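You operate a simulated robot arm through the tools that you are given. There is no shell and no other tool.

You run a simulated robot arm. Do the job below in one go: nothing can be reset, and whatever is moved stays where it is left.

## Task
Press the small red die into the grey holder.
Fine: set that holder in the ring on the slide plate first; the slide plate ends pulled out. Where these are worked on the way, their far stop is far enough and under half their travel is too little: slide plate.

The check looks at the end state, three seconds after you hand in, the way a careful person would. Anything else that was tipped, shoved, dropped, spilled or broken makes it a failure.

## Robot
A 7-joint arm with a two-finger parallel gripper, fixed in place. Base frame: the origin is on the floor under the middle of its stand, x ahead of it, y to its left, z up; the work surface is at about z = 860. Units: mm, rad, N and s.
With the tool pointing down near the work surface it reaches from about 240 to 680 mm from the base axis. Its first joint turns from -1.152 to 1.152 rad. Payload 2.4 kg.
Tool frame: the origin (TCP) lies between the finger pads and is the grasp point; the fingertips stand 30 mm ahead of it; z points along the fingers, y is the line along which they close. Largest opening 94 mm; finger width 28, thickness 10; the body of the gripper, 50 by 96 mm, starts 55 mm behind the TCP.
Orientation is that of the tool frame in the base frame, as a unit quaternion [w, x, y, z]. With the fingers straight down and closing along the base's y, the tool's x points along the base's -x, its y along +y and its z along -z.

## Interface
- The arm moves only by the tool drive_tool. Its argument "steps" is one flat list of numbers, 7 for each row, row after row: the shift along the base's x, y, z in mm, then the turn, a rotation vector about the base's x, y, z in rad, then the opening, from 0 (shut) to 1 (fully open). In form: [x, y, z, rx, ry, rz, grip, x, y, z, rx, ry, rz, grip, ...]. A call has 1 to 20 rows; each row shifts and turns the commanded pose from where the row before left it. Rows are played at 5 a second. More than 50 mm and 0.15 rad between two rows, or a gripper value outside its range, and nothing of the call is played. Where a pose cannot be reached the arm comes as near as it can. A force on the tool above 80 N (or 10 N above the force at the start of the call, whichever is more), or a blocked arm, ends the call early, and 0.2 s more pass. Each finger travels about 153 mm/s and halts on what it meets, pressing with about 26 N; the grip force reading is that of the motor and also rises with nothing between the fingers. The clock runs only during rows and for 0.2 s after the last one: add rows that do not move to give the fingers time. It gives the time, the measured TCP pose, the force on the tool (base axes), the opening and the grip force at its end, in the units of the frame above (readings bear some noise), with the torque about the TCP (base axes, N m) and any sound that the robot's microphone picked up.
- Cameras (640 x 400 px; columns grow to the right, rows downward): "scene" is fixed at [16.6, 463.6, 1480.5]; the picture's right is [-0.89, -0.45, 0.00], its down [-0.15, 0.30, -0.94] and it looks along [0.43, -0.84, -0.34] (base axes); focal length 320 px, centre (320, 200). "wrist" rides on the gripper at [76, 14, -103] in the tool frame; the picture's right is [-0.18, 0.98, 0.00], its down [-0.75, -0.14, -0.64] and it looks along [-0.63, -0.12, 0.77] (tool axes); focal length 243 px, centre (320, 200).
- camera(camera): a new picture of that camera. No time passes.
- locate(camera, pixels): for up to 12 pixels [column, row] of the newest picture of that camera ("zoom" is the newest enlarged one), the place [x, y, z] in the base frame of the surface seen there, good to about 3 mm, but the place of the scene camera against the robot may be out by one fixed shift of up to 25 mm in any direction. No time passes.
- zoom(camera, box): a new picture of the part [left, top, right, bottom] of that camera's present view, enlarged. No time passes.
- close_job(): hands the job in; it is judged then, once.

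Open the gripper and draw the arm clear of the work before you hand the job in, unless the task says otherwise.

The tools are called as a command line: name --argument value ..., lists and objects as JSON in quotes. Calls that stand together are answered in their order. drive_tool: Moves the arm, as the interface text tells. Its arguments: {"type":"object","properties":{"steps":{"type":"array"}},"required":["steps"]} The other tools are called the same way: camera (camera) takes a picture; locate (camera, pixels) gives the place of the surface under pixels of a picture; zoom (camera, box) takes an enlarged picture of a part of a camera's view; close_job () hands the job in.

At the start:

```text
time_s: 0.0
tool_pos: [397.1, -113.9, 1312.3]
tool_rot: [0.001, 0.0, 1.0, 0.001]
ft_force: [0.3, 0.2, 1.3]
moment: [-0.03, -0.06, 0.0]
finger_gap: 94.1
gripper_force: 0.1
```

scene: 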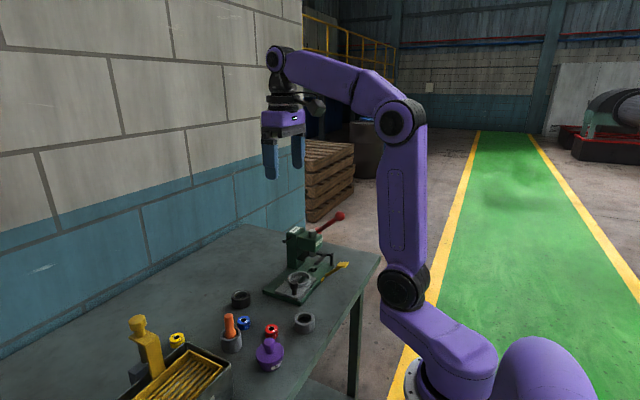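
wrist: 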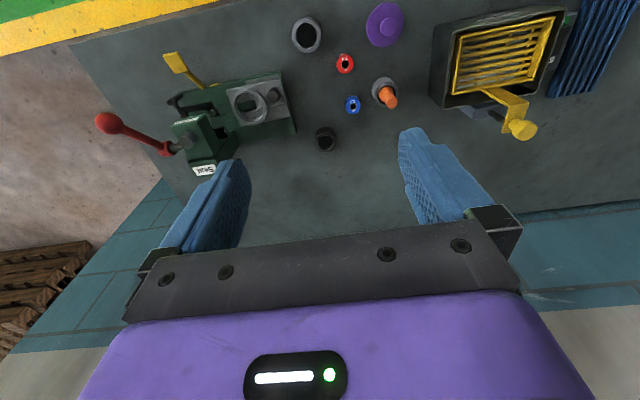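

I see an arbor press with a red lever, a slide plate with a ring and a yellow handle, a grey holder, and red, blue and yellow dies. I'll zoom in on both views for detail.

zoom --camera "wrist" --box '[80, 0, 320, 180]'

zoom --camera "scene" --box '[220, 200, 380, 310]'

zoom --camera "scene" --box '[110, 280, 340, 400]'

zoom --camera "wrist" --box '[270, 0, 550, 170]'

```text
2.22 times, centred on (200, 90) of wrist
```

zoom: 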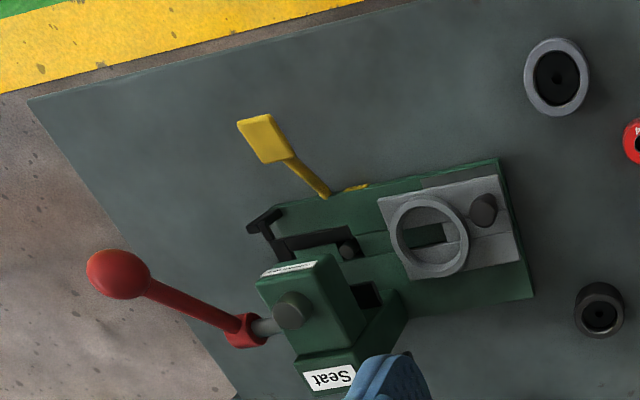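

```text
3.64 times, centred on (300, 255) of scene
```

zoom: 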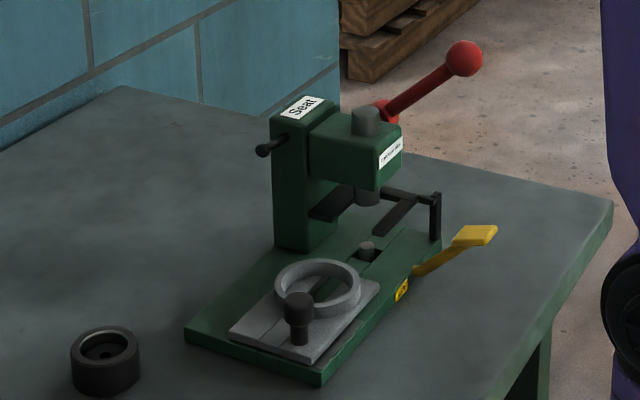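

```text
2.78 times, centred on (225, 340) of scene
```

zoom: 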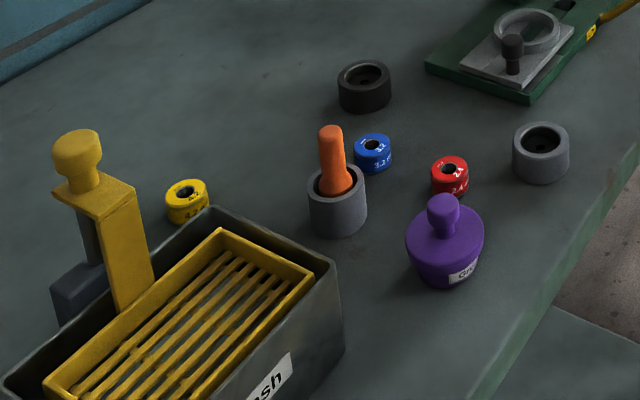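

```text
2.29 times, centred on (410, 85) of wrist
```

zoom: 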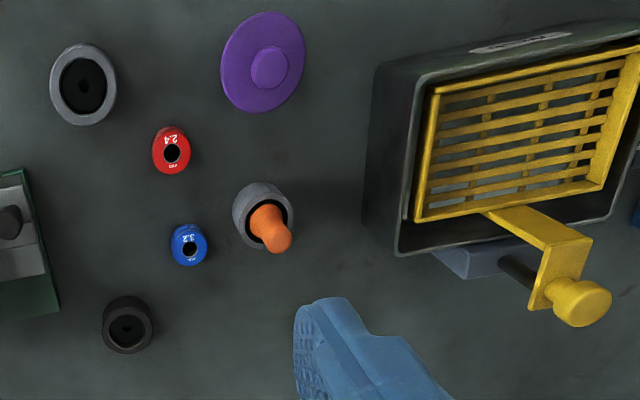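

I'll read the labels on the press and the yellow lever with tighter zooms.

zoom --camera "scene" --box '[300, 225, 350, 256]'

zoom --camera "scene" --box '[300, 255, 350, 286]'

zoom --camera "scene" --box '[260, 260, 340, 310]'

zoom --camera "scene" --box '[250, 310, 330, 360]'

```text
12.80 times, centred on (325, 240) of scene
```

zoom: 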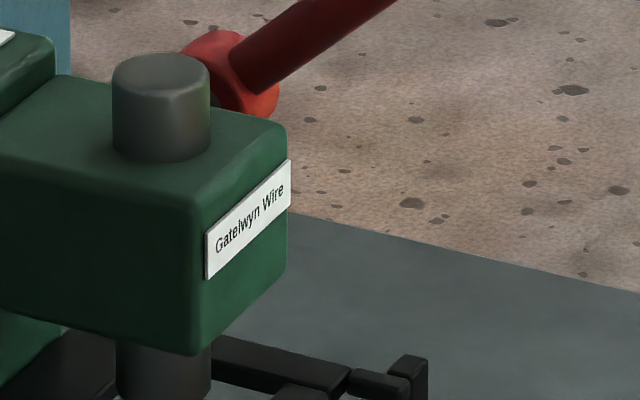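

```text
12.80 times, centred on (325, 270) of scene
```

zoom: 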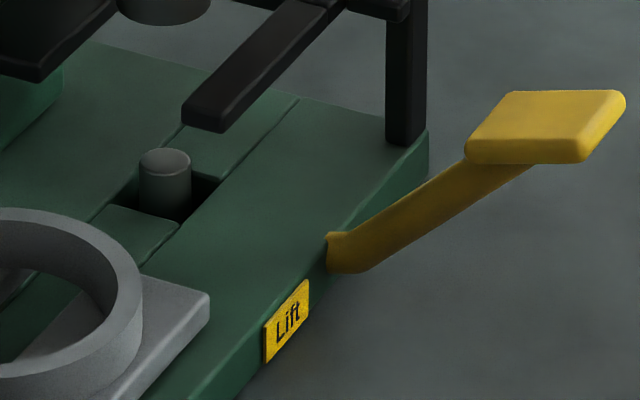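

```text
8.00 times, centred on (300, 285) of scene
```

zoom: 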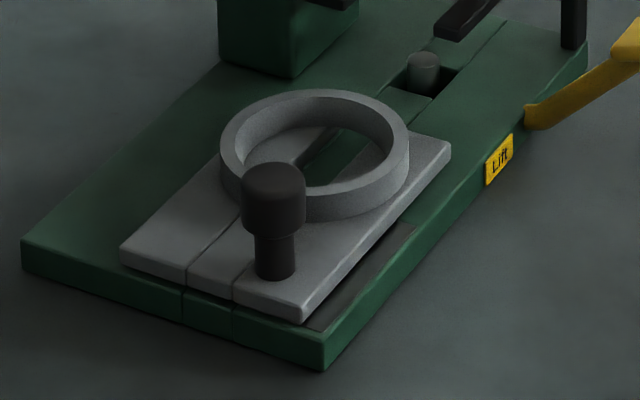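

```text
8.00 times, centred on (290, 335) of scene
```

zoom: 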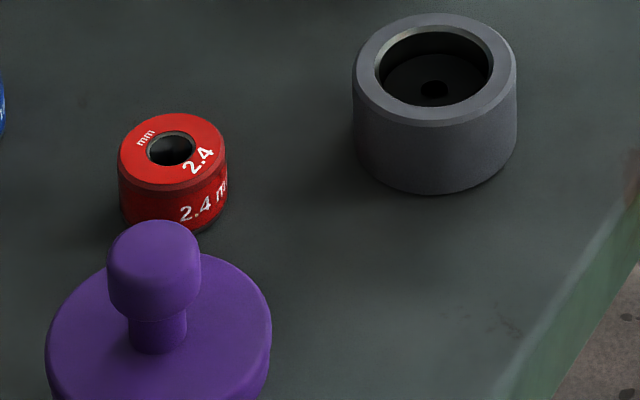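

Labels read "Seat", "Lift" and "2.4". I'll measure the key items from the wrist camera: grey holder (306,35), red die (345,63), ring (249,106), knob (273,97), red ball (108,123), ram.

locate --camera "wrist" --pixels '[[294, 33], [319, 38], [306, 18], [307, 51], [307, 34], [337, 63], [353, 63], [345, 54], [345, 73], [320, 103], [400, 60]]'

camera --camera "wrist"

locate --camera "wrist" --pixels '[[229, 104], [266, 108], [252, 89], [247, 122], [273, 95], [110, 120], [190, 115], [210, 93], [180, 65], [255, 75], [290, 130], [240, 140]]'

```text
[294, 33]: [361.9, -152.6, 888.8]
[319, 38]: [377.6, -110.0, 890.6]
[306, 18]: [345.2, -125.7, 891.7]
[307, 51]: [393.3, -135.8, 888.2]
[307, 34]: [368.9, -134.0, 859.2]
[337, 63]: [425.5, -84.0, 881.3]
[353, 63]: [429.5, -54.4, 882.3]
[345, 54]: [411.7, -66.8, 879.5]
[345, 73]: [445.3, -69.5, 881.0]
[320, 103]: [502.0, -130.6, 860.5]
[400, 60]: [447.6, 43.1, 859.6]
```

```text
taken
```

wrist: 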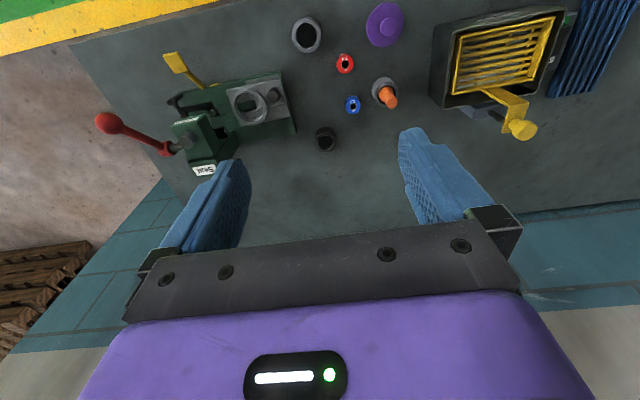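

```text
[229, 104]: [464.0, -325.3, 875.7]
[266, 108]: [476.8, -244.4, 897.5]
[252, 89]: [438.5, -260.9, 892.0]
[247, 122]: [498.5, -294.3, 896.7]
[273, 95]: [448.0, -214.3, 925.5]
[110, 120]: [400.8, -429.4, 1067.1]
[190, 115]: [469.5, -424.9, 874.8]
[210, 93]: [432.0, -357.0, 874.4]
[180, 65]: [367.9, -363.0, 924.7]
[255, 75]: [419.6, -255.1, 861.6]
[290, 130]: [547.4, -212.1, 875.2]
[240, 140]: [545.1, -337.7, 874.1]
```

Zoom renders fine detail, so I'll zoom tightly on the holder, the die and the press from the wrist camera and measure there.

zoom --camera "wrist" --box '[282, 10, 362, 60]'

zoom --camera "wrist" --box '[160, 60, 320, 160]'

```text
8.00 times, centred on (322, 35) of wrist
```

zoom: 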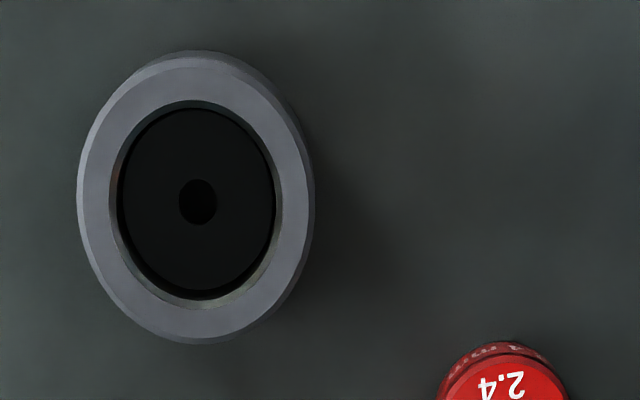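

```text
4.00 times, centred on (240, 110) of wrist
```

zoom: 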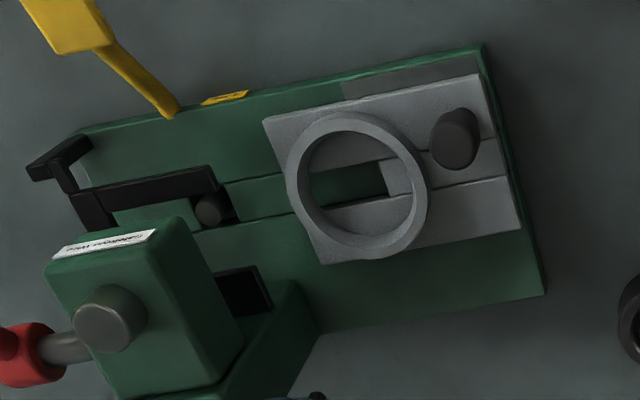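

Now I measure the press in this zoom: ring rim, ring bore, knob, slide plate, base, pin and the black fork arms.

locate --camera "zoom" --pixels '[[293, 180], [418, 190], [352, 118], [360, 250], [307, 150], [405, 225], [460, 125], [490, 110], [440, 165], [300, 125], [500, 215], [330, 250]]'

locate --camera "zoom" --pixels '[[208, 205], [200, 180], [100, 200], [55, 165], [75, 150], [262, 290], [230, 295], [105, 305], [185, 260], [25, 355], [400, 75], [250, 190]]'

locate --camera "zoom" --pixels '[[350, 180], [398, 180], [450, 190], [490, 55], [540, 290], [320, 330], [90, 130], [60, 30], [130, 70], [170, 105], [315, 395], [385, 330]]'

```text
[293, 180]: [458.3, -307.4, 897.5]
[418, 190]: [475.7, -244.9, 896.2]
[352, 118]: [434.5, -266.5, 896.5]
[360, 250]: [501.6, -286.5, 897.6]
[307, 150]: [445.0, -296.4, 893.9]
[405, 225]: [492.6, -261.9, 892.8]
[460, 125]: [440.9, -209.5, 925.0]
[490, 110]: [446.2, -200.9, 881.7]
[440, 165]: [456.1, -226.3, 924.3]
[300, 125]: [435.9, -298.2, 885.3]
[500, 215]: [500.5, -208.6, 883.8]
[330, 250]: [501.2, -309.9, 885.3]
```

```text
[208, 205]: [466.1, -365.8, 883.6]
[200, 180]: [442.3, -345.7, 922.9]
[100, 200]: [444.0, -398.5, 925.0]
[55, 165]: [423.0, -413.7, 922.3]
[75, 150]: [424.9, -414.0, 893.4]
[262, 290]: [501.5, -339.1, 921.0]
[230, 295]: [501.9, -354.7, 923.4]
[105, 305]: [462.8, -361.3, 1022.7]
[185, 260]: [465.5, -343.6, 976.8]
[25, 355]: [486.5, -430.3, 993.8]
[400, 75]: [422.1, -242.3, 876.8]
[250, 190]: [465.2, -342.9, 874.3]
```

```text
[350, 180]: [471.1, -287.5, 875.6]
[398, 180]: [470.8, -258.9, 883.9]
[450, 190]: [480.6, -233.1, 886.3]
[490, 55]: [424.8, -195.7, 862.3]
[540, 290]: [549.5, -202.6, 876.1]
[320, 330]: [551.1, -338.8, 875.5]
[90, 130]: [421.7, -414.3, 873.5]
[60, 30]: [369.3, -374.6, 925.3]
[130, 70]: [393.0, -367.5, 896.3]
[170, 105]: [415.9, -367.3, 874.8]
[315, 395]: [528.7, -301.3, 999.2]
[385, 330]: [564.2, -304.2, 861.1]
```

Press axes line up with the base axes: slide runs along −y (ring ≈(468,−276), ram/pin ≈(465,−365)). Now I refine the grey holder by re-zooming and locating points around its rim.

zoom --camera "wrist" --box '[286, 10, 334, 40]'

zoom --camera "wrist" --box '[282, 10, 362, 60]'

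locate --camera "zoom" --pixels '[[95, 200], [298, 205], [195, 80], [200, 320], [125, 120], [265, 285], [260, 110], [130, 290]]'

```text
13.33 times, centred on (310, 25) of wrist
```

zoom: 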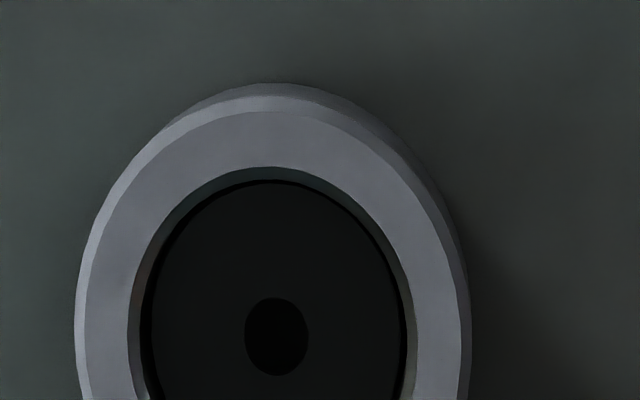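

```text
8.00 times, centred on (322, 35) of wrist
```

zoom: 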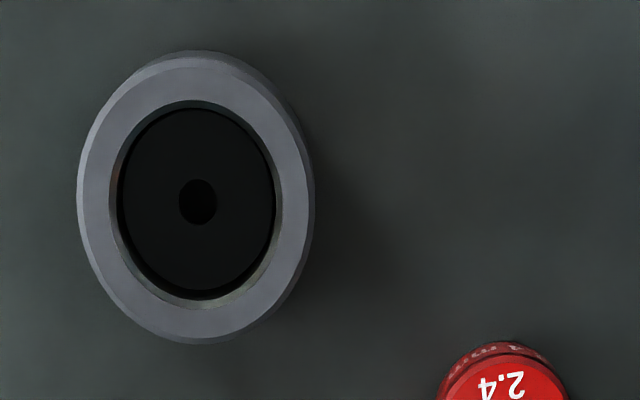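

```text
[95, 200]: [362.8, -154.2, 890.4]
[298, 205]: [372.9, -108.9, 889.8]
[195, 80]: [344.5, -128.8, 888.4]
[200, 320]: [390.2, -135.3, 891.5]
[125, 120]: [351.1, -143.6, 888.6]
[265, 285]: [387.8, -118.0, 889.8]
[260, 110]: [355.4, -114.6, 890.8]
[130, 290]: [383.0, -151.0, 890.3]
```

Holder centre ≈ (368.5, −131.8), rim z ≈ 890. Next I'll measure the red die the same way.

zoom --camera "wrist" --box '[321, 48, 369, 78]'

```text
13.33 times, centred on (345, 63) of wrist
```

zoom: 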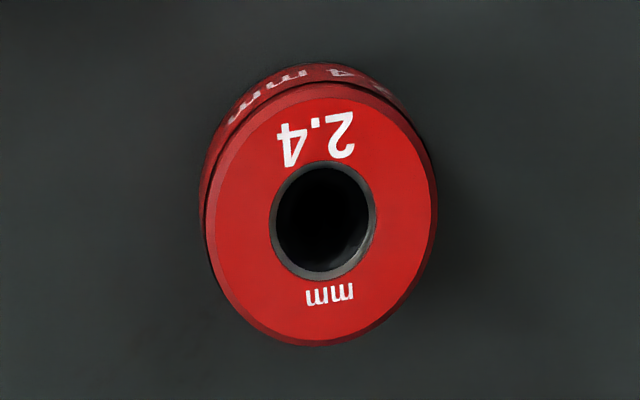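

Locate points around the die's top edge in this zoom.

locate --camera "zoom" --pixels '[[213, 210], [425, 215], [315, 100], [320, 335], [245, 130], [395, 300], [390, 140], [250, 295], [100, 200], [550, 200]]'

zoom --camera "scene" --box '[270, 225, 350, 275]'

```text
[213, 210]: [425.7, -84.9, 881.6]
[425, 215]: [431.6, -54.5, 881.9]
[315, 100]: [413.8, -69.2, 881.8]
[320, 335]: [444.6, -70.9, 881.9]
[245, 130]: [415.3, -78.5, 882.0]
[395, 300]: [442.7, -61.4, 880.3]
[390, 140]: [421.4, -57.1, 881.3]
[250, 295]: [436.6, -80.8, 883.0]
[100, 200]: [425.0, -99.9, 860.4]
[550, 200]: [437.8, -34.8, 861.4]
```

```text
8.00 times, centred on (310, 250) of scene
```

zoom: 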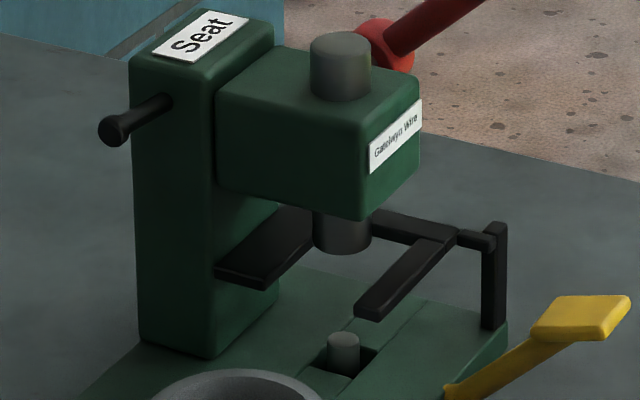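

I'll locate press points in the scene view (pin top, ram bottom, fork, head bottom, black stick, hub) and compare with wrist values to find the scene shift.

locate --camera "zoom" --pixels '[[344, 338], [342, 248], [342, 215], [380, 300], [250, 270], [300, 220], [495, 235], [360, 215], [365, 120], [115, 130], [160, 105], [600, 310]]'

zoom --camera "scene" --box '[290, 200, 354, 240]'

```text
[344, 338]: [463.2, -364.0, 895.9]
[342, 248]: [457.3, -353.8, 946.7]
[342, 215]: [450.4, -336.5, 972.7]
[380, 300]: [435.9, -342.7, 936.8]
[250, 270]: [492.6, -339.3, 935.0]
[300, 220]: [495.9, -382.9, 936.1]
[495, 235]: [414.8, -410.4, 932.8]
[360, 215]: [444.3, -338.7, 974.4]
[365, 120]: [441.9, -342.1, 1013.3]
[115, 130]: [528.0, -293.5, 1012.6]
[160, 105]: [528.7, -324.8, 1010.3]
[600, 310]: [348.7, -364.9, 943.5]
```

```text
10.00 times, centred on (322, 220) of scene
```

zoom: 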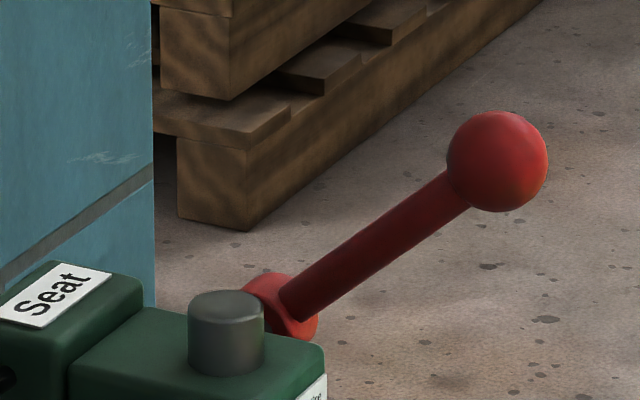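

Scene reads about 13 mm high in z. I need the ram's lower face height accurately versus die top (≈885+30+21.5), so I zoom there and locate.

zoom --camera "scene" --box '[298, 243, 330, 263]'

```text
16.00 times, centred on (314, 253) of scene
```

zoom: 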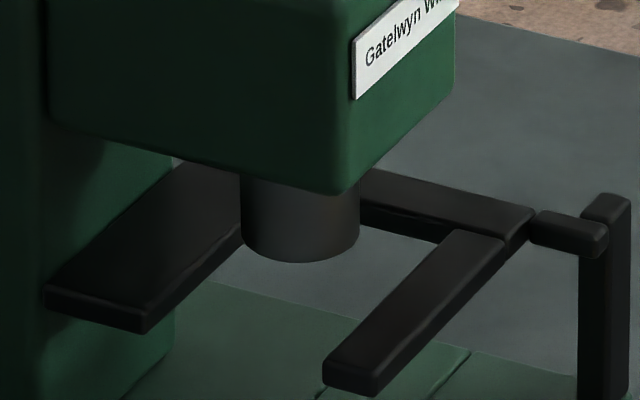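

locate --camera "zoom" --pixels '[[300, 255], [300, 235], [300, 210], [300, 188], [255, 240], [345, 240], [300, 270], [350, 375], [95, 305], [380, 290], [140, 270], [95, 325]]'

zoom --camera "wrist" --box '[88, 95, 216, 175]'

```text
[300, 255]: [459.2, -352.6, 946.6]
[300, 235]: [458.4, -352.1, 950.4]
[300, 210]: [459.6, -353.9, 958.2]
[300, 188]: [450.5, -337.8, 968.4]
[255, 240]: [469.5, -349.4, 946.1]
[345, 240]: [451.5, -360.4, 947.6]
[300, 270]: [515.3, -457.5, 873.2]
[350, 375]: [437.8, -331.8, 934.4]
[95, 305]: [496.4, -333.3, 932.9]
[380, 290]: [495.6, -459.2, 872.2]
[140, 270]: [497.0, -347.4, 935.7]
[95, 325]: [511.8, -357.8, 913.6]
```

```text
5.00 times, centred on (152, 135) of wrist
```

zoom: 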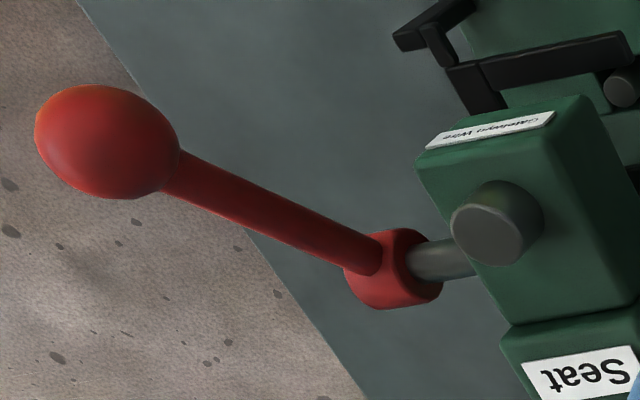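

Ram bottom is about z 932 true. Now I locate the lever ball and hub in this wrist zoom.

locate --camera "zoom" --pixels '[[107, 142], [60, 140], [150, 145], [107, 100], [107, 185], [220, 190], [300, 225], [360, 255], [395, 255], [440, 262], [487, 235], [540, 120]]'

```text
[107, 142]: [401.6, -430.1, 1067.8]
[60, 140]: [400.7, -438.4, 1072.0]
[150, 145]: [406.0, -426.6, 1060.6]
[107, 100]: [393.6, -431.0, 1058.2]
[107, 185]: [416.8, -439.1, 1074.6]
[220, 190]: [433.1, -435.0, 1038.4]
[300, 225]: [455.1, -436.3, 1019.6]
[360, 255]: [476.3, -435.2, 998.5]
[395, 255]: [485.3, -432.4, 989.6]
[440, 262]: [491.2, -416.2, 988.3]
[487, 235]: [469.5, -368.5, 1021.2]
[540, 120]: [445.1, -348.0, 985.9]
```

Everything is measured well enough to begin. I'll move above the grey holder (368.5, −131.8) at z≈1000 while turning the tool −90° about z so the fingers close along x.

drive_tool --steps '[-2.6, -1.627, -28.4, 0, 0, -0.1428, 1, -2.6, -1.627, -28.4, 0, 0, -0.1428, 1, -2.6, -1.627, -28.4, 0, 0, -0.1428, 1, -2.6, -1.627, -28.4, 0, 0, -0.1428, 1, -2.6, -1.627, -28.4, 0, 0, -0.1428, 1, -2.6, -1.627, -28.4, 0, 0, -0.1428, 1, -2.6, -1.627, -28.4, 0, 0, -0.1428, 1, -2.6, -1.627, -28.4, 0, 0, -0.1428, 1, -2.6, -1.627, -28.4, 0, 0, -0.1428, 1, -2.6, -1.627, -28.4, 0, 0, -0.1428, 1, -2.6, -1.627, -28.4, 0, 0, -0.1428, 1, 0, 0, 0, 0, 0, 0, 1, 0, 0, 0, 0, 0, 0, 1]'

camera --camera "wrist"

```text
time_s: 2.8
tool_pos: [369.0, -132.9, 1000.1]
tool_rot: [0.001, 0.708, 0.706, 0.0]
ft_force: [-0.5, -0.4, -0.1]
moment: [-0.01, -0.01, 0.01]
finger_gap: 94.2
gripper_force: 0.0
```

```text
taken
```

wrist: 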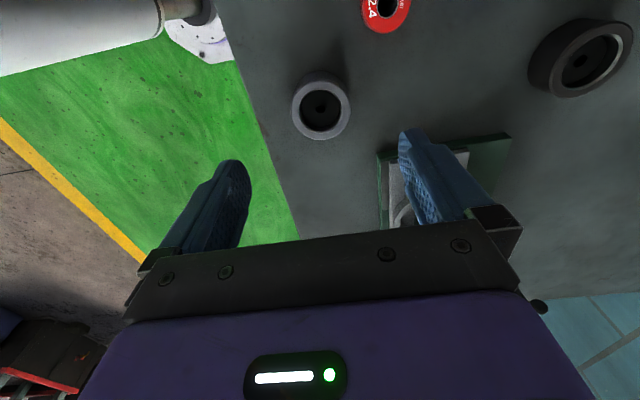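

The fingers now close along x. The holder is at (321,105) in the wrist picture; I refine its centre from here.

zoom --camera "wrist" --box '[272, 65, 368, 145]'

```text
5.00 times, centred on (320, 105) of wrist
```

zoom: 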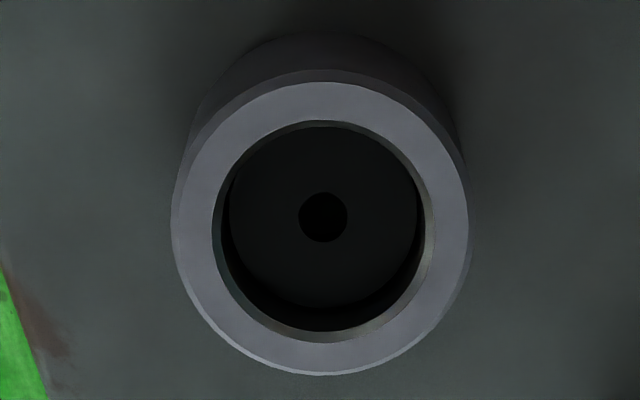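

locate --camera "zoom" --pixels '[[178, 220], [464, 222], [322, 88], [322, 368], [222, 120], [422, 325], [420, 120], [220, 325], [205, 220], [435, 220], [322, 115], [322, 345]]'

```text
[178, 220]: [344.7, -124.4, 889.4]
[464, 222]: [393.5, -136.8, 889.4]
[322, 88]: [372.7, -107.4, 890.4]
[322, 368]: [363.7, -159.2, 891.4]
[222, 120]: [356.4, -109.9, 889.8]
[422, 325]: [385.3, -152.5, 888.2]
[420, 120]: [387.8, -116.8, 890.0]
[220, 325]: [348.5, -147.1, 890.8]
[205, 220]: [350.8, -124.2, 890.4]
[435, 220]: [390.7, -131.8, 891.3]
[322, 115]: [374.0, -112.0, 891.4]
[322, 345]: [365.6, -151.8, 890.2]
```

Holder centre refined to (369.5, −131.2). I descend so the fingertips straddle only its top ~13 mm (TCP z 907), squeeze once along x to centre it, then open.

drive_tool --steps '[1, 0.5, -33, 0, 0, 0, 1, 0, 0, -30, 0, 0, 0, 1, 0, 0, -30, 0, 0, 0, 1, 0, 0, 0, 0, 0, 0, 1, 0, 0, 0, 0, 0, 0, 0.45, 0, 0, 0, 0, 0, 0, 0.45, 0, 0, 0, 0, 0, 0, 0.45]'

```text
time_s: 4.4
tool_pos: [371.5, -128.5, 908.7]
tool_rot: [0.001, 0.707, 0.707, 0.001]
ft_force: [-0.1, 0.2, 0.2]
moment: [0.04, 0.0, -0.02]
finger_gap: 53.4
gripper_force: 25.6
```

Gap 53.4 mm with 25.6 N: the holder is centred along x. I open, turn back +90° in place (no neighbours within the finger sweep), and read the pose.

drive_tool --steps '[0, 0, 0, 0, 0, 0, 1, 0, 0, 0, 0, 0, 0, 1, 0, 0, 0, 0, 0, 0.1428, 1, 0, 0, 0, 0, 0, 0.1428, 1, 0, 0, 0, 0, 0, 0.1428, 1, 0, 0, 0, 0, 0, 0.1428, 1, 0, 0, 0, 0, 0, 0.1428, 1, 0, 0, 0, 0, 0, 0.1428, 1, 0, 0, 0, 0, 0, 0.1428, 1, 0, 0, 0, 0, 0, 0.1428, 1, 0, 0, 0, 0, 0, 0.1428, 1, 0, 0, 0, 0, 0, 0.1428, 1, 0, 0, 0, 0, 0, 0.1428, 1, 0, 0, 0, 0, 0, 0, 1]'

camera --camera "wrist"

```text
time_s: 7.4
tool_pos: [368.2, -130.9, 908.5]
tool_rot: [0.001, -0.001, 1.0, 0.001]
ft_force: [0.0, 0.7, -0.2]
moment: [0.01, 0.02, -0.01]
finger_gap: 93.9
gripper_force: 0.0
```

```text
taken
```

wrist: 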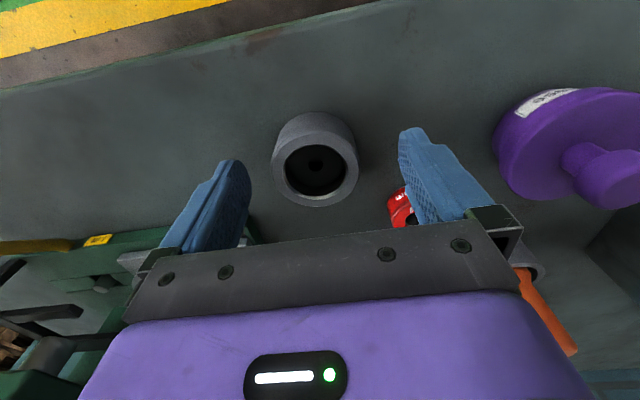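

The holder sits between the fingers (rim centre ≈(316,169), expected TCP axis ≈(320,169)). I grip along y and lift.

drive_tool --steps '[0, 0, 0, 0, 0, 0, 0.45, 0, 0, 0, 0, 0, 0, 0.4, 0, 0, 0, 0, 0, 0, 0.4, 0, 0, 5, 0, 0, 0, 0.4, 0, 0, 15, 0, 0, 0, 0.4, 0, 0, 25, 0, 0, 0, 0.4, 0, 0, 30, 0, 0, 0, 0.4, 0, 0, 0, 0, 0, 0, 0.4]'

camera --camera "wrist"

```text
time_s: 9.2
tool_pos: [369.3, -130.2, 981.5]
tool_rot: [0.002, -0.001, 1.0, 0.0]
ft_force: [-0.4, -0.2, 0.5]
moment: [-0.02, -0.01, -0.02]
finger_gap: 37.6
gripper_force: 0.0
```

```text
taken
```

wrist: 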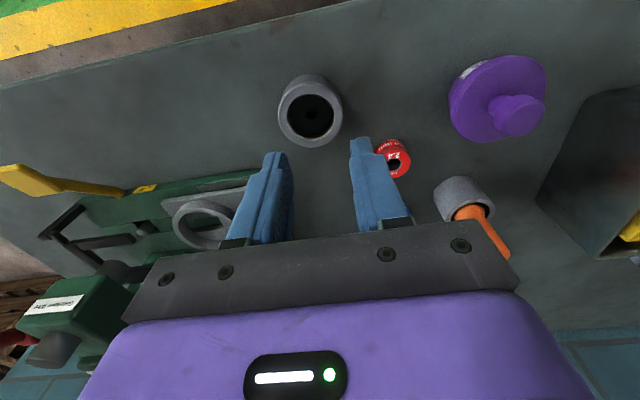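

The fingers closed to 37.6 mm with no force: the holder slipped out, so the grip was too shallow. It still stands at (311,110); let me look at the finger shape and relocate the holder.

zoom --camera "wrist" --box '[220, 130, 420, 255]'

zoom --camera "scene" --box '[230, 230, 340, 340]'

zoom --camera "wrist" --box '[262, 70, 358, 150]'

```text
3.20 times, centred on (320, 192) of wrist
```

zoom: 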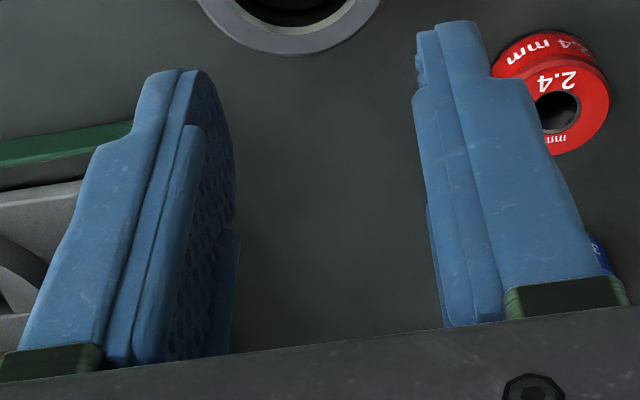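

```text
3.64 times, centred on (285, 285) of scene
```

zoom: 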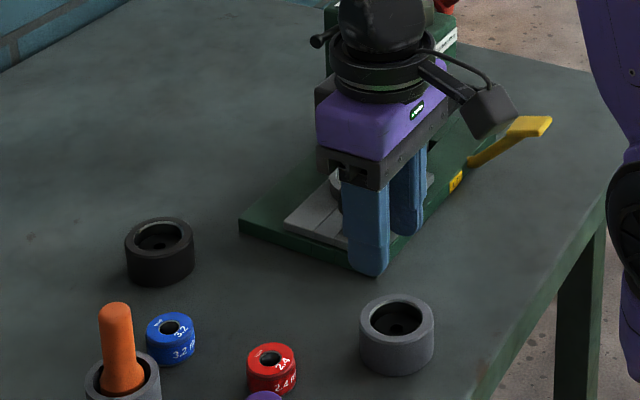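

```text
5.00 times, centred on (310, 110) of wrist
```

zoom: 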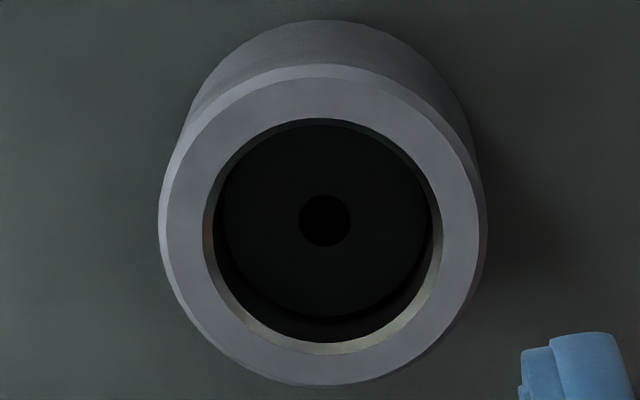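

locate --camera "zoom" --pixels '[[170, 220], [476, 222], [322, 80], [322, 378], [212, 115], [430, 335], [432, 115], [212, 330], [100, 30], [322, 45]]'

```text
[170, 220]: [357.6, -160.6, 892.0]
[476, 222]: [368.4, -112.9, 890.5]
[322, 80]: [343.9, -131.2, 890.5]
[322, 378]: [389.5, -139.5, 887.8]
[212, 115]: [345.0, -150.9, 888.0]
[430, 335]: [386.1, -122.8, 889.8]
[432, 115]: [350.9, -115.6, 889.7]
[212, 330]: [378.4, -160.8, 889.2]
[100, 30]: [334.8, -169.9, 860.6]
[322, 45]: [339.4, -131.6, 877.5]
```

The holder is upright at ≈(365, −136.8). I reopen, centre on it and go deeper (TCP z 899), then close and check the grip before lifting.

drive_tool --steps '[-4.5, -5.5, 0, 0, 0, 0, 1, 0, 0, 0, 0, 0, 0, 1, 0, 0, -30, 0, 0, 0, 1, 0, 0, -30, 0, 0, 0, 1, 0, 0, -23, 0, 0, 0, 1, 0, 0, 0, 0, 0, 0, 1, 0, 0, 0, 0, 0, 0, 1]'

camera --camera "wrist"

```text
time_s: 10.8
tool_pos: [362.9, -137.8, 897.4]
tool_rot: [0.0, 0.0, 1.0, 0.0]
ft_force: [0.3, -0.4, 0.2]
moment: [-0.01, -0.01, 0.02]
finger_gap: 94.1
gripper_force: 0.0
```

```text
taken
```

wrist: 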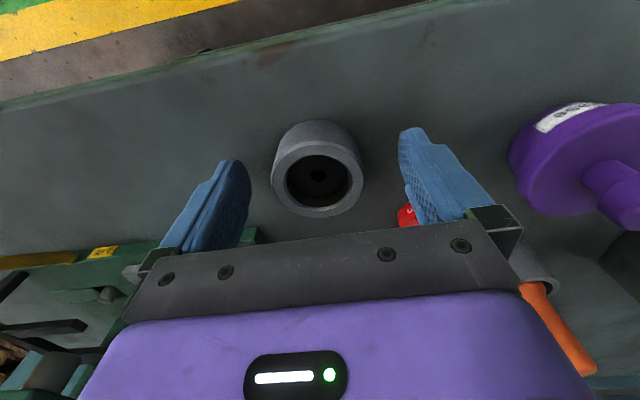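

Rim centre ≈(317,177) agrees with the predicted TCP axis (320,177). Closing now and holding to check the grip.

drive_tool --steps '[0, 0, 0, 0, 0, 0, 0.5, 0, 0, 0, 0, 0, 0, 0.4, 0, 0, 0, 0, 0, 0, 0.3, 0, 0, 0, 0, 0, 0, 0.3]'

zoom --camera "wrist" --box '[220, 110, 420, 240]'

```text
time_s: 11.8
tool_pos: [362.4, -136.0, 898.3]
tool_rot: [0.001, 0.001, 1.0, 0.0]
ft_force: [0.7, -0.9, 0.6]
moment: [0.01, -0.06, -0.03]
finger_gap: 51.6
gripper_force: 26.4
```

```text
3.08 times, centred on (320, 175) of wrist
```

zoom: 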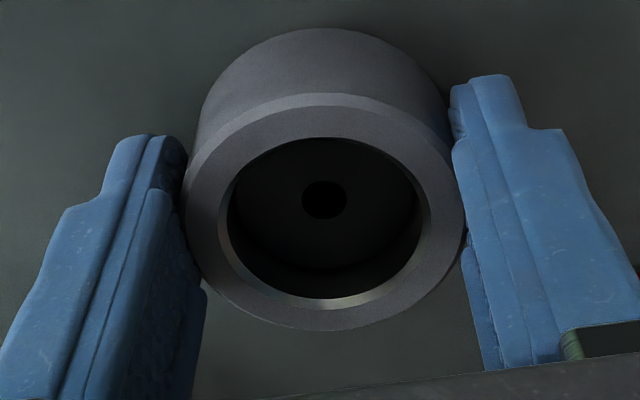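

Firm grip: gap 51.6 mm, 26.4 N. Lifting in small steps.

drive_tool --steps '[0, 0, 5, 0, 0, 0, 0.3, 0, 0, 10, 0, 0, 0, 0.3, 0, 0, 20, 0, 0, 0, 0.3, 0, 0, 30, 0, 0, 0, 0.3, 0, 0, 0, 0, 0, 0, 0.3]'

camera --camera "wrist"

```text
time_s: 13.0
tool_pos: [364.7, -137.2, 961.4]
tool_rot: [0.001, 0.0, 1.0, 0.0]
ft_force: [-0.2, 0.7, -3.0]
moment: [0.02, 0.01, 0.01]
finger_gap: 51.7
gripper_force: 25.3
```

```text
taken
```

wrist: 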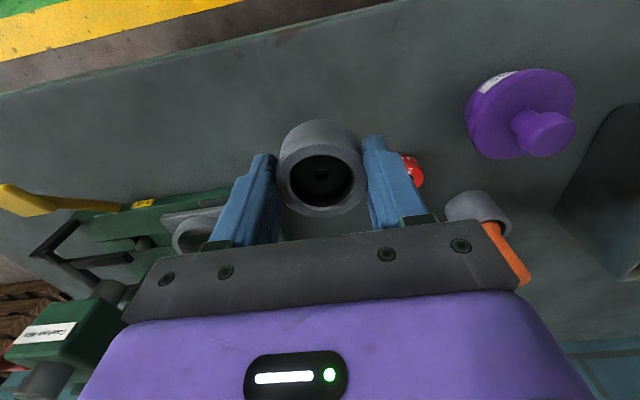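

Held securely (weight ≈3 N). I raise to z 1060 and travel above the ring at (468, −276) to check alignment from straight above.

drive_tool --steps '[0, 0, 48, 0, 0, 0, 0.3, 0, 0, 48, 0, 0, 0, 0.3, 20.6, -27.84, 0, 0, 0, 0, 0.3, 20.6, -27.84, 0, 0, 0, 0, 0.3, 20.6, -27.84, 0, 0, 0, 0, 0.3, 20.6, -27.84, 0, 0, 0, 0, 0.3, 20.6, -27.84, 0, 0, 0, 0, 0.3, 0, 0, 0, 0, 0, 0, 0.3, 0, 0, 0, 0, 0, 0, 0.3]'

camera --camera "wrist"

zoom --camera "wrist" --box '[260, 30, 380, 130]'

```text
time_s: 15.0
tool_pos: [465.1, -276.8, 1056.3]
tool_rot: [0.001, 0.0, 1.0, 0.0]
ft_force: [0.3, -0.1, -3.1]
moment: [-0.01, 0.0, 0.04]
finger_gap: 51.5
gripper_force: 26.3
```

```text
taken
```

wrist: 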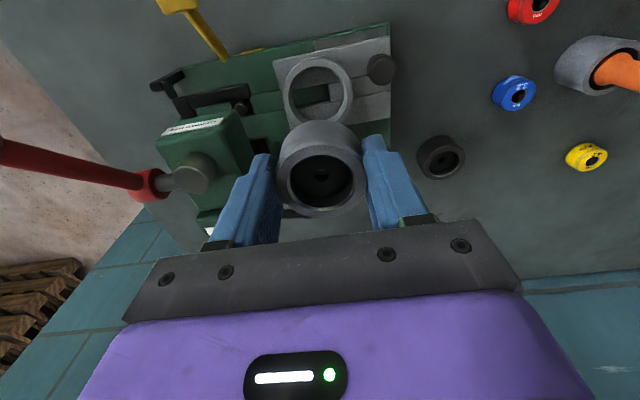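

```text
4.00 times, centred on (320, 80) of wrist
```

zoom: 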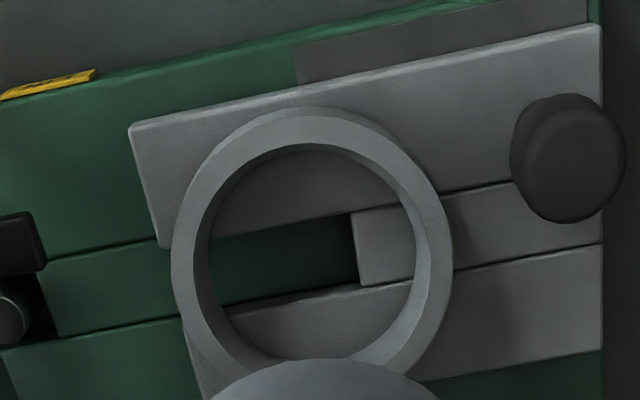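

Ring and slide plate are clear in the view (ring centre ≈ zoom (312,250)). I locate points around the ring's top annulus and on the plate inside it.

locate --camera "zoom" --pixels '[[182, 240], [441, 240], [310, 122], [225, 155], [398, 155], [215, 340], [420, 330], [300, 190], [390, 250], [280, 320], [570, 165], [530, 300]]'

zoom --camera "wrist" --box '[270, 110, 370, 220]'

```text
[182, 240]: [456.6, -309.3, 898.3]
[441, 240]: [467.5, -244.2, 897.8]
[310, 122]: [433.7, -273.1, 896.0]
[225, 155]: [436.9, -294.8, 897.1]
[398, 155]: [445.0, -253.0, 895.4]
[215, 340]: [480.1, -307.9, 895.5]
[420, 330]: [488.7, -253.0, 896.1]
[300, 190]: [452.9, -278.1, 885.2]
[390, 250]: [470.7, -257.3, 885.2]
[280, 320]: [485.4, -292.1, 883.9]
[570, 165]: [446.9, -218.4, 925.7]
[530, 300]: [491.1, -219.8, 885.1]
```

```text
3.64 times, centred on (320, 165) of wrist
```

zoom: 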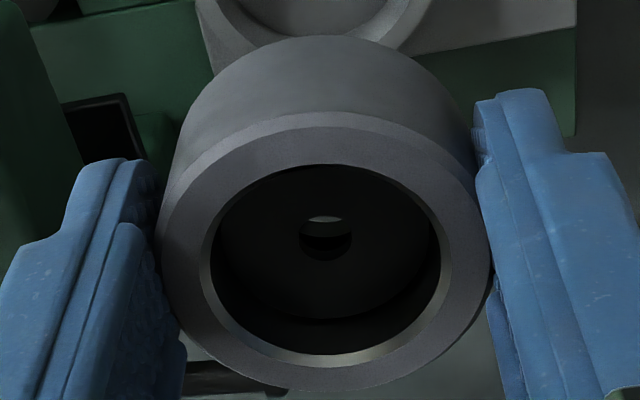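

Ring centre fits to (466.5, −277.5), mid-radius 33.3. Now the held holder's own position: locate its rim.

locate --camera "zoom" --pixels '[[180, 260], [470, 265], [320, 140], [325, 378], [225, 165], [430, 350], [425, 165], [215, 345]]'

```text
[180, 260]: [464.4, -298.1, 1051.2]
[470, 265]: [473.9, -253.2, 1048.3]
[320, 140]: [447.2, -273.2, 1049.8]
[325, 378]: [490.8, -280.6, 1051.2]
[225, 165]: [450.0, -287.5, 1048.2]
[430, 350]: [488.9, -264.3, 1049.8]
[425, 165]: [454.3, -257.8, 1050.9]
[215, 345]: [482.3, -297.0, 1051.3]
```

Held holder centre ≈ (469, −276.5); ring is (466.5, −277.5). I shift by (−2.5, −1) and lower, slowing at the end, to TCP z≈929 (holder bottom ≈889, inside the 897-high ring; fingertips just over the ring).

drive_tool --steps '[-2.5, -1, 0, 0, 0, 0, 0.3, 0, 0, -40, 0, 0, 0, 0.3, 0, 0, -40, 0, 0, 0, 0.3, 0, 0, -20, 0, 0, 0, 0.3, 0, 0, -8, 0, 0, 0, 0.3, 0, 0, 0, 0, 0, 0, 0.3]'

camera --camera "wrist"

zoom --camera "scene" --box '[250, 225, 350, 305]'

```text
time_s: 16.4
tool_pos: [466.2, -276.5, 952.9]
tool_rot: [0.001, 0.0, 1.0, 0.0]
ft_force: [-0.1, 0.5, -3.2]
moment: [-0.04, 0.02, 0.03]
finger_gap: 51.3
gripper_force: 26.2
```

```text
taken
```

wrist: 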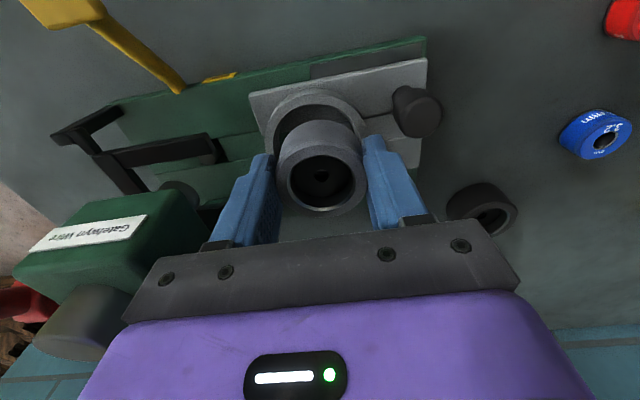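

```text
5.00 times, centred on (300, 265) of scene
```

zoom: 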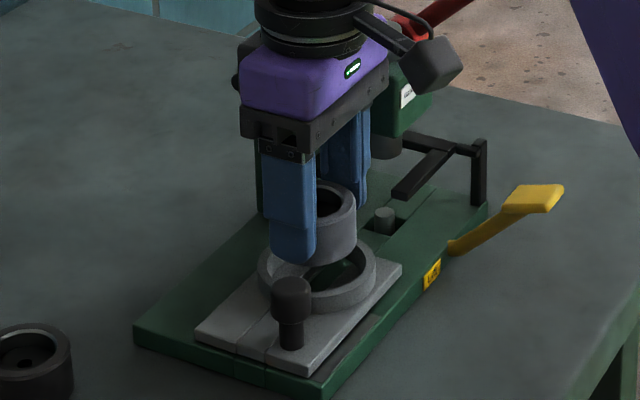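

Alignment looks right: the holder hangs concentric over the ring, near finger clear of the knob. I lower in small steps to TCP 929.

drive_tool --steps '[0, 0, -6, 0, 0, 0, 0.3, 0, 0, -6, 0, 0, 0, 0.3, 0, 0, -6, 0, 0, 0, 0.3, 0, 0, -5, 0, 0, 0, 0.3, 0, 0, 0, 0, 0, 0, 0.3]'

zoom --camera "scene" --box '[260, 250, 340, 310]'

camera --camera "wrist"

```text
time_s: 17.6
tool_pos: [465.0, -277.8, 929.7]
tool_rot: [0.003, 0.001, 1.0, -0.001]
ft_force: [-0.6, -5.7, 5.5]
moment: [-0.08, -0.02, 0.01]
finger_gap: 51.4
gripper_force: 25.9
```

```text
6.67 times, centred on (300, 280) of scene
```

zoom: 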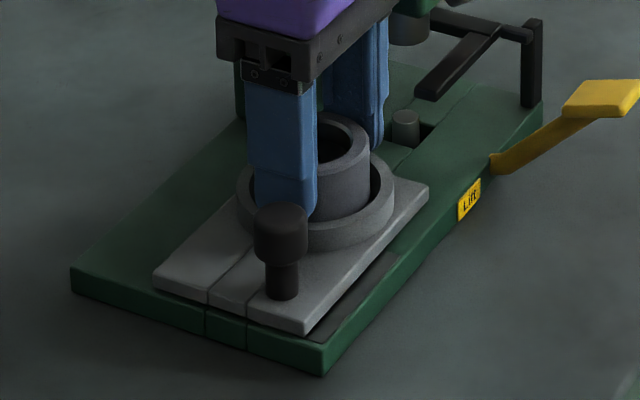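

```text
taken
```

wrist: 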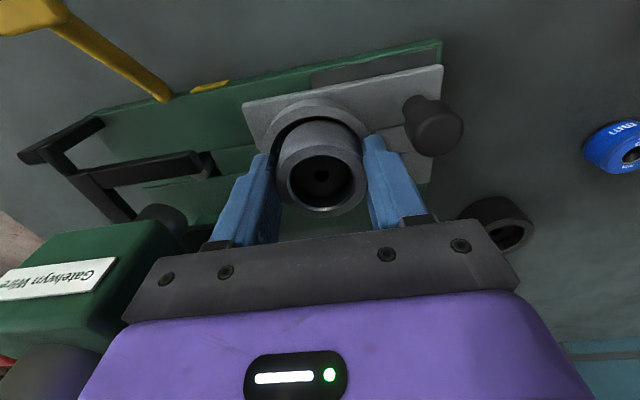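

A side force of −5.7 N in y and +8.7 N upward shows light contact on the +y side. I zoom to judge the gap between holder and ring.

zoom --camera "wrist" --box '[240, 80, 400, 220]'

zoom --camera "scene" --box '[284, 264, 316, 288]'

```text
2.86 times, centred on (320, 150) of wrist
```

zoom: 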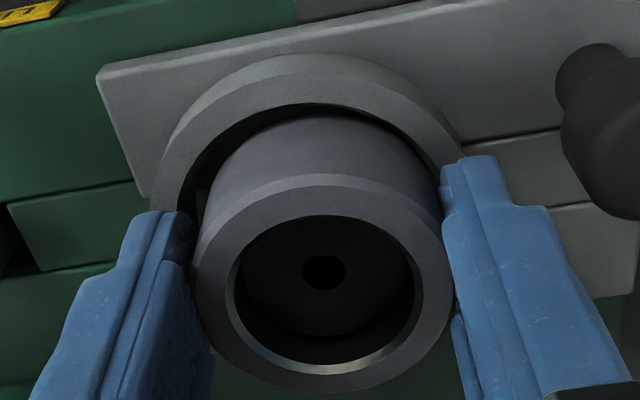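

```text
16.00 times, centred on (300, 276) of scene
```

zoom: 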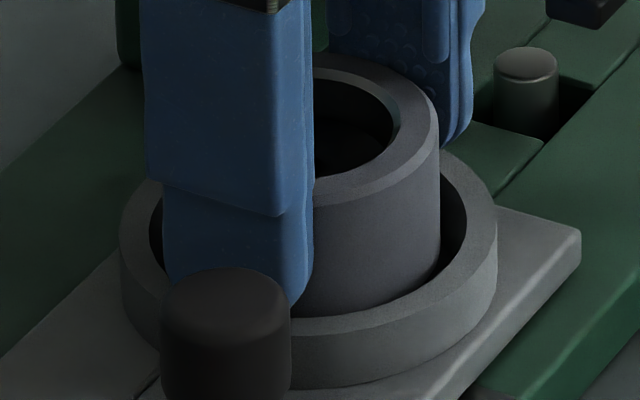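

The gap is on the −y side and the +y side touches, so I raise 4 mm, shift −3 mm in y, and lower again.

drive_tool --steps '[0, 0, 4, 0, 0, 0, 0.3, 0, -3, 0, 0, 0, 0, 0.3, 0, 0, 0, 0, 0, 0, 0.3]'

zoom --camera "wrist" --box '[240, 80, 400, 220]'

zoom --camera "scene" --box '[284, 264, 316, 288]'

```text
time_s: 18.4
tool_pos: [465.1, -278.3, 932.5]
tool_rot: [0.001, 0.0, 1.0, -0.001]
ft_force: [-1.0, 0.1, -3.7]
moment: [-0.02, 0.06, -0.02]
finger_gap: 51.2
gripper_force: 25.9
```

```text
2.86 times, centred on (320, 150) of wrist
```

zoom: 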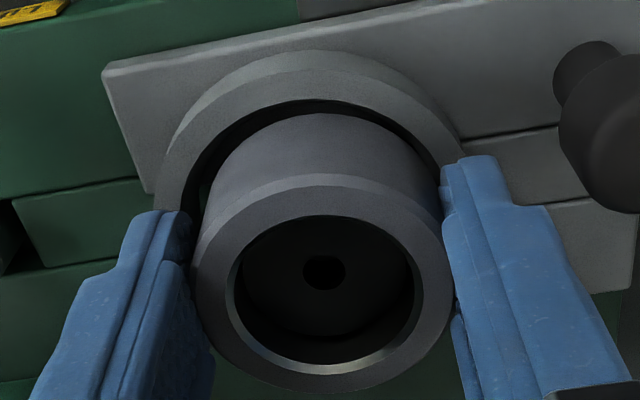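

```text
16.00 times, centred on (300, 276) of scene
```

zoom: 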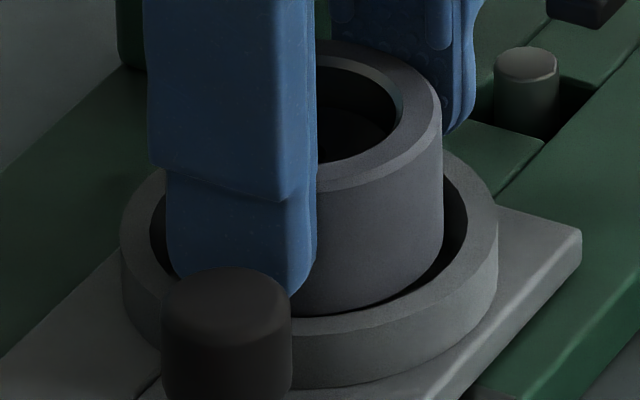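

No load now (−3.7 N is just the weight). I check the ring centre again against the holder from the visible arc and the holder rim.

zoom --camera "wrist" --box '[240, 80, 400, 220]'

locate --camera "zoom" --pixels '[[172, 180], [200, 130], [250, 95], [310, 78], [370, 85], [420, 110], [450, 140], [210, 265], [430, 265], [325, 200], [335, 370], [245, 215]]'

```text
2.86 times, centred on (320, 150) of wrist
```

zoom: 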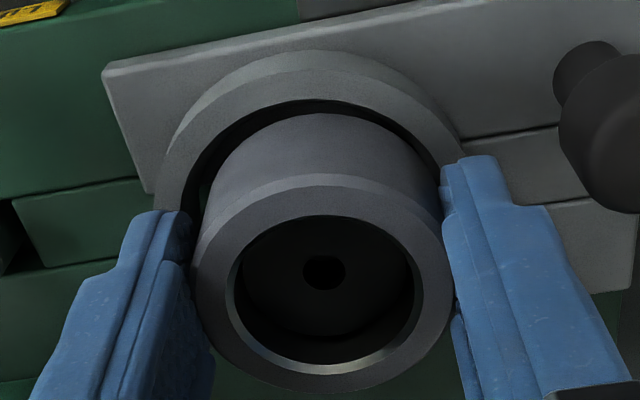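

```text
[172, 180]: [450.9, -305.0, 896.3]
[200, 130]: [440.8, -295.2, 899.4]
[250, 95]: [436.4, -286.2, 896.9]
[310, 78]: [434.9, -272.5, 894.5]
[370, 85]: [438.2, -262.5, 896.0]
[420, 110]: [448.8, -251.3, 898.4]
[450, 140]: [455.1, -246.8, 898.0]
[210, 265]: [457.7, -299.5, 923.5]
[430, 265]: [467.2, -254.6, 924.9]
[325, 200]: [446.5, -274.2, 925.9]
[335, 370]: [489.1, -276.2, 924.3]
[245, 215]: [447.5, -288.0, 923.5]
```

Ring ≈ (467.5, −276.8) and holder ≈ (467.5, −277.5): concentric, so the earlier contact was the fingertips on the ring top. I lower 2.5 mm to just above that and release gently so it settles the last few mm inside the ring.

drive_tool --steps '[0, 0, -2.5, 0, 0, 0, 0.3, 0, 0, 0, 0, 0, 0, 0.3]'

```text
time_s: 19.0
tool_pos: [464.4, -279.6, 930.0]
tool_rot: [0.001, 0.001, 1.0, 0.0]
ft_force: [1.1, 0.3, -3.0]
moment: [0.01, -0.01, 0.0]
finger_gap: 51.6
gripper_force: 26.0
```

No contact yet; one more mm down, then release.

drive_tool --steps '[0, 0, -1.2, 0, 0, 0, 0.3, 0, 0, 0, 0, 0, 0, 0.3]'

```text
time_s: 19.6
tool_pos: [463.6, -279.3, 929.4]
tool_rot: [0.0, 0.0, 1.0, -0.001]
ft_force: [1.2, -1.5, -2.4]
moment: [0.03, -0.02, 0.01]
finger_gap: 51.5
gripper_force: 26.2
```

Barely any load (−2.4 N). Releasing to a modest opening (about 62 mm, clear of the knob) and checking.

drive_tool --steps '[0, 0, 0, 0, 0, 0, 0.6, 0, 0, 0, 0, 0, 0, 0.66, 0, 0, 0, 0, 0, 0, 0.66]'

camera --camera "wrist"

zoom --camera "scene" --box '[270, 250, 334, 298]'

```text
time_s: 20.4
tool_pos: [463.3, -278.8, 930.0]
tool_rot: [0.001, 0.0, 1.0, 0.0]
ft_force: [-0.1, 0.5, 0.0]
moment: [0.01, 0.02, -0.01]
finger_gap: 62.2
gripper_force: 0.0
```

```text
taken
```

wrist: 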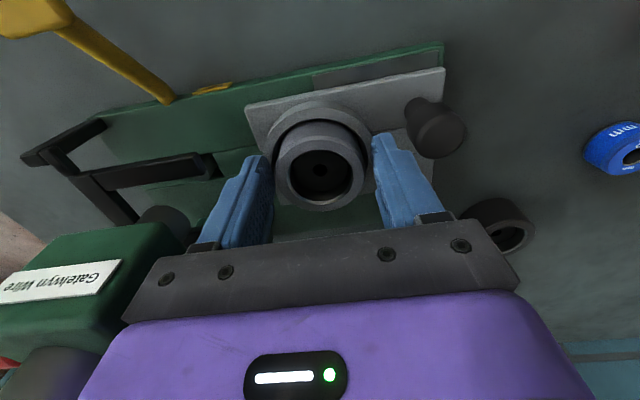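

```text
8.33 times, centred on (302, 274) of scene
```

zoom: 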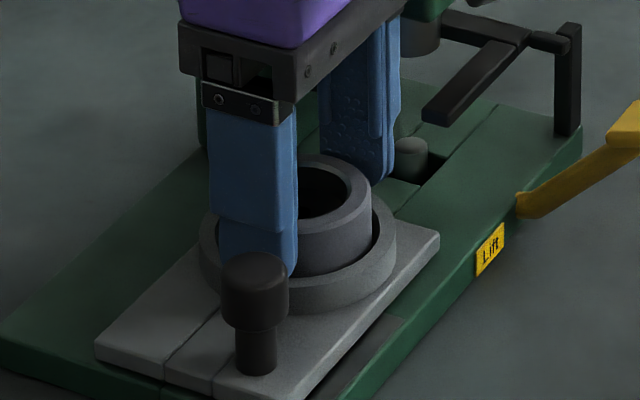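

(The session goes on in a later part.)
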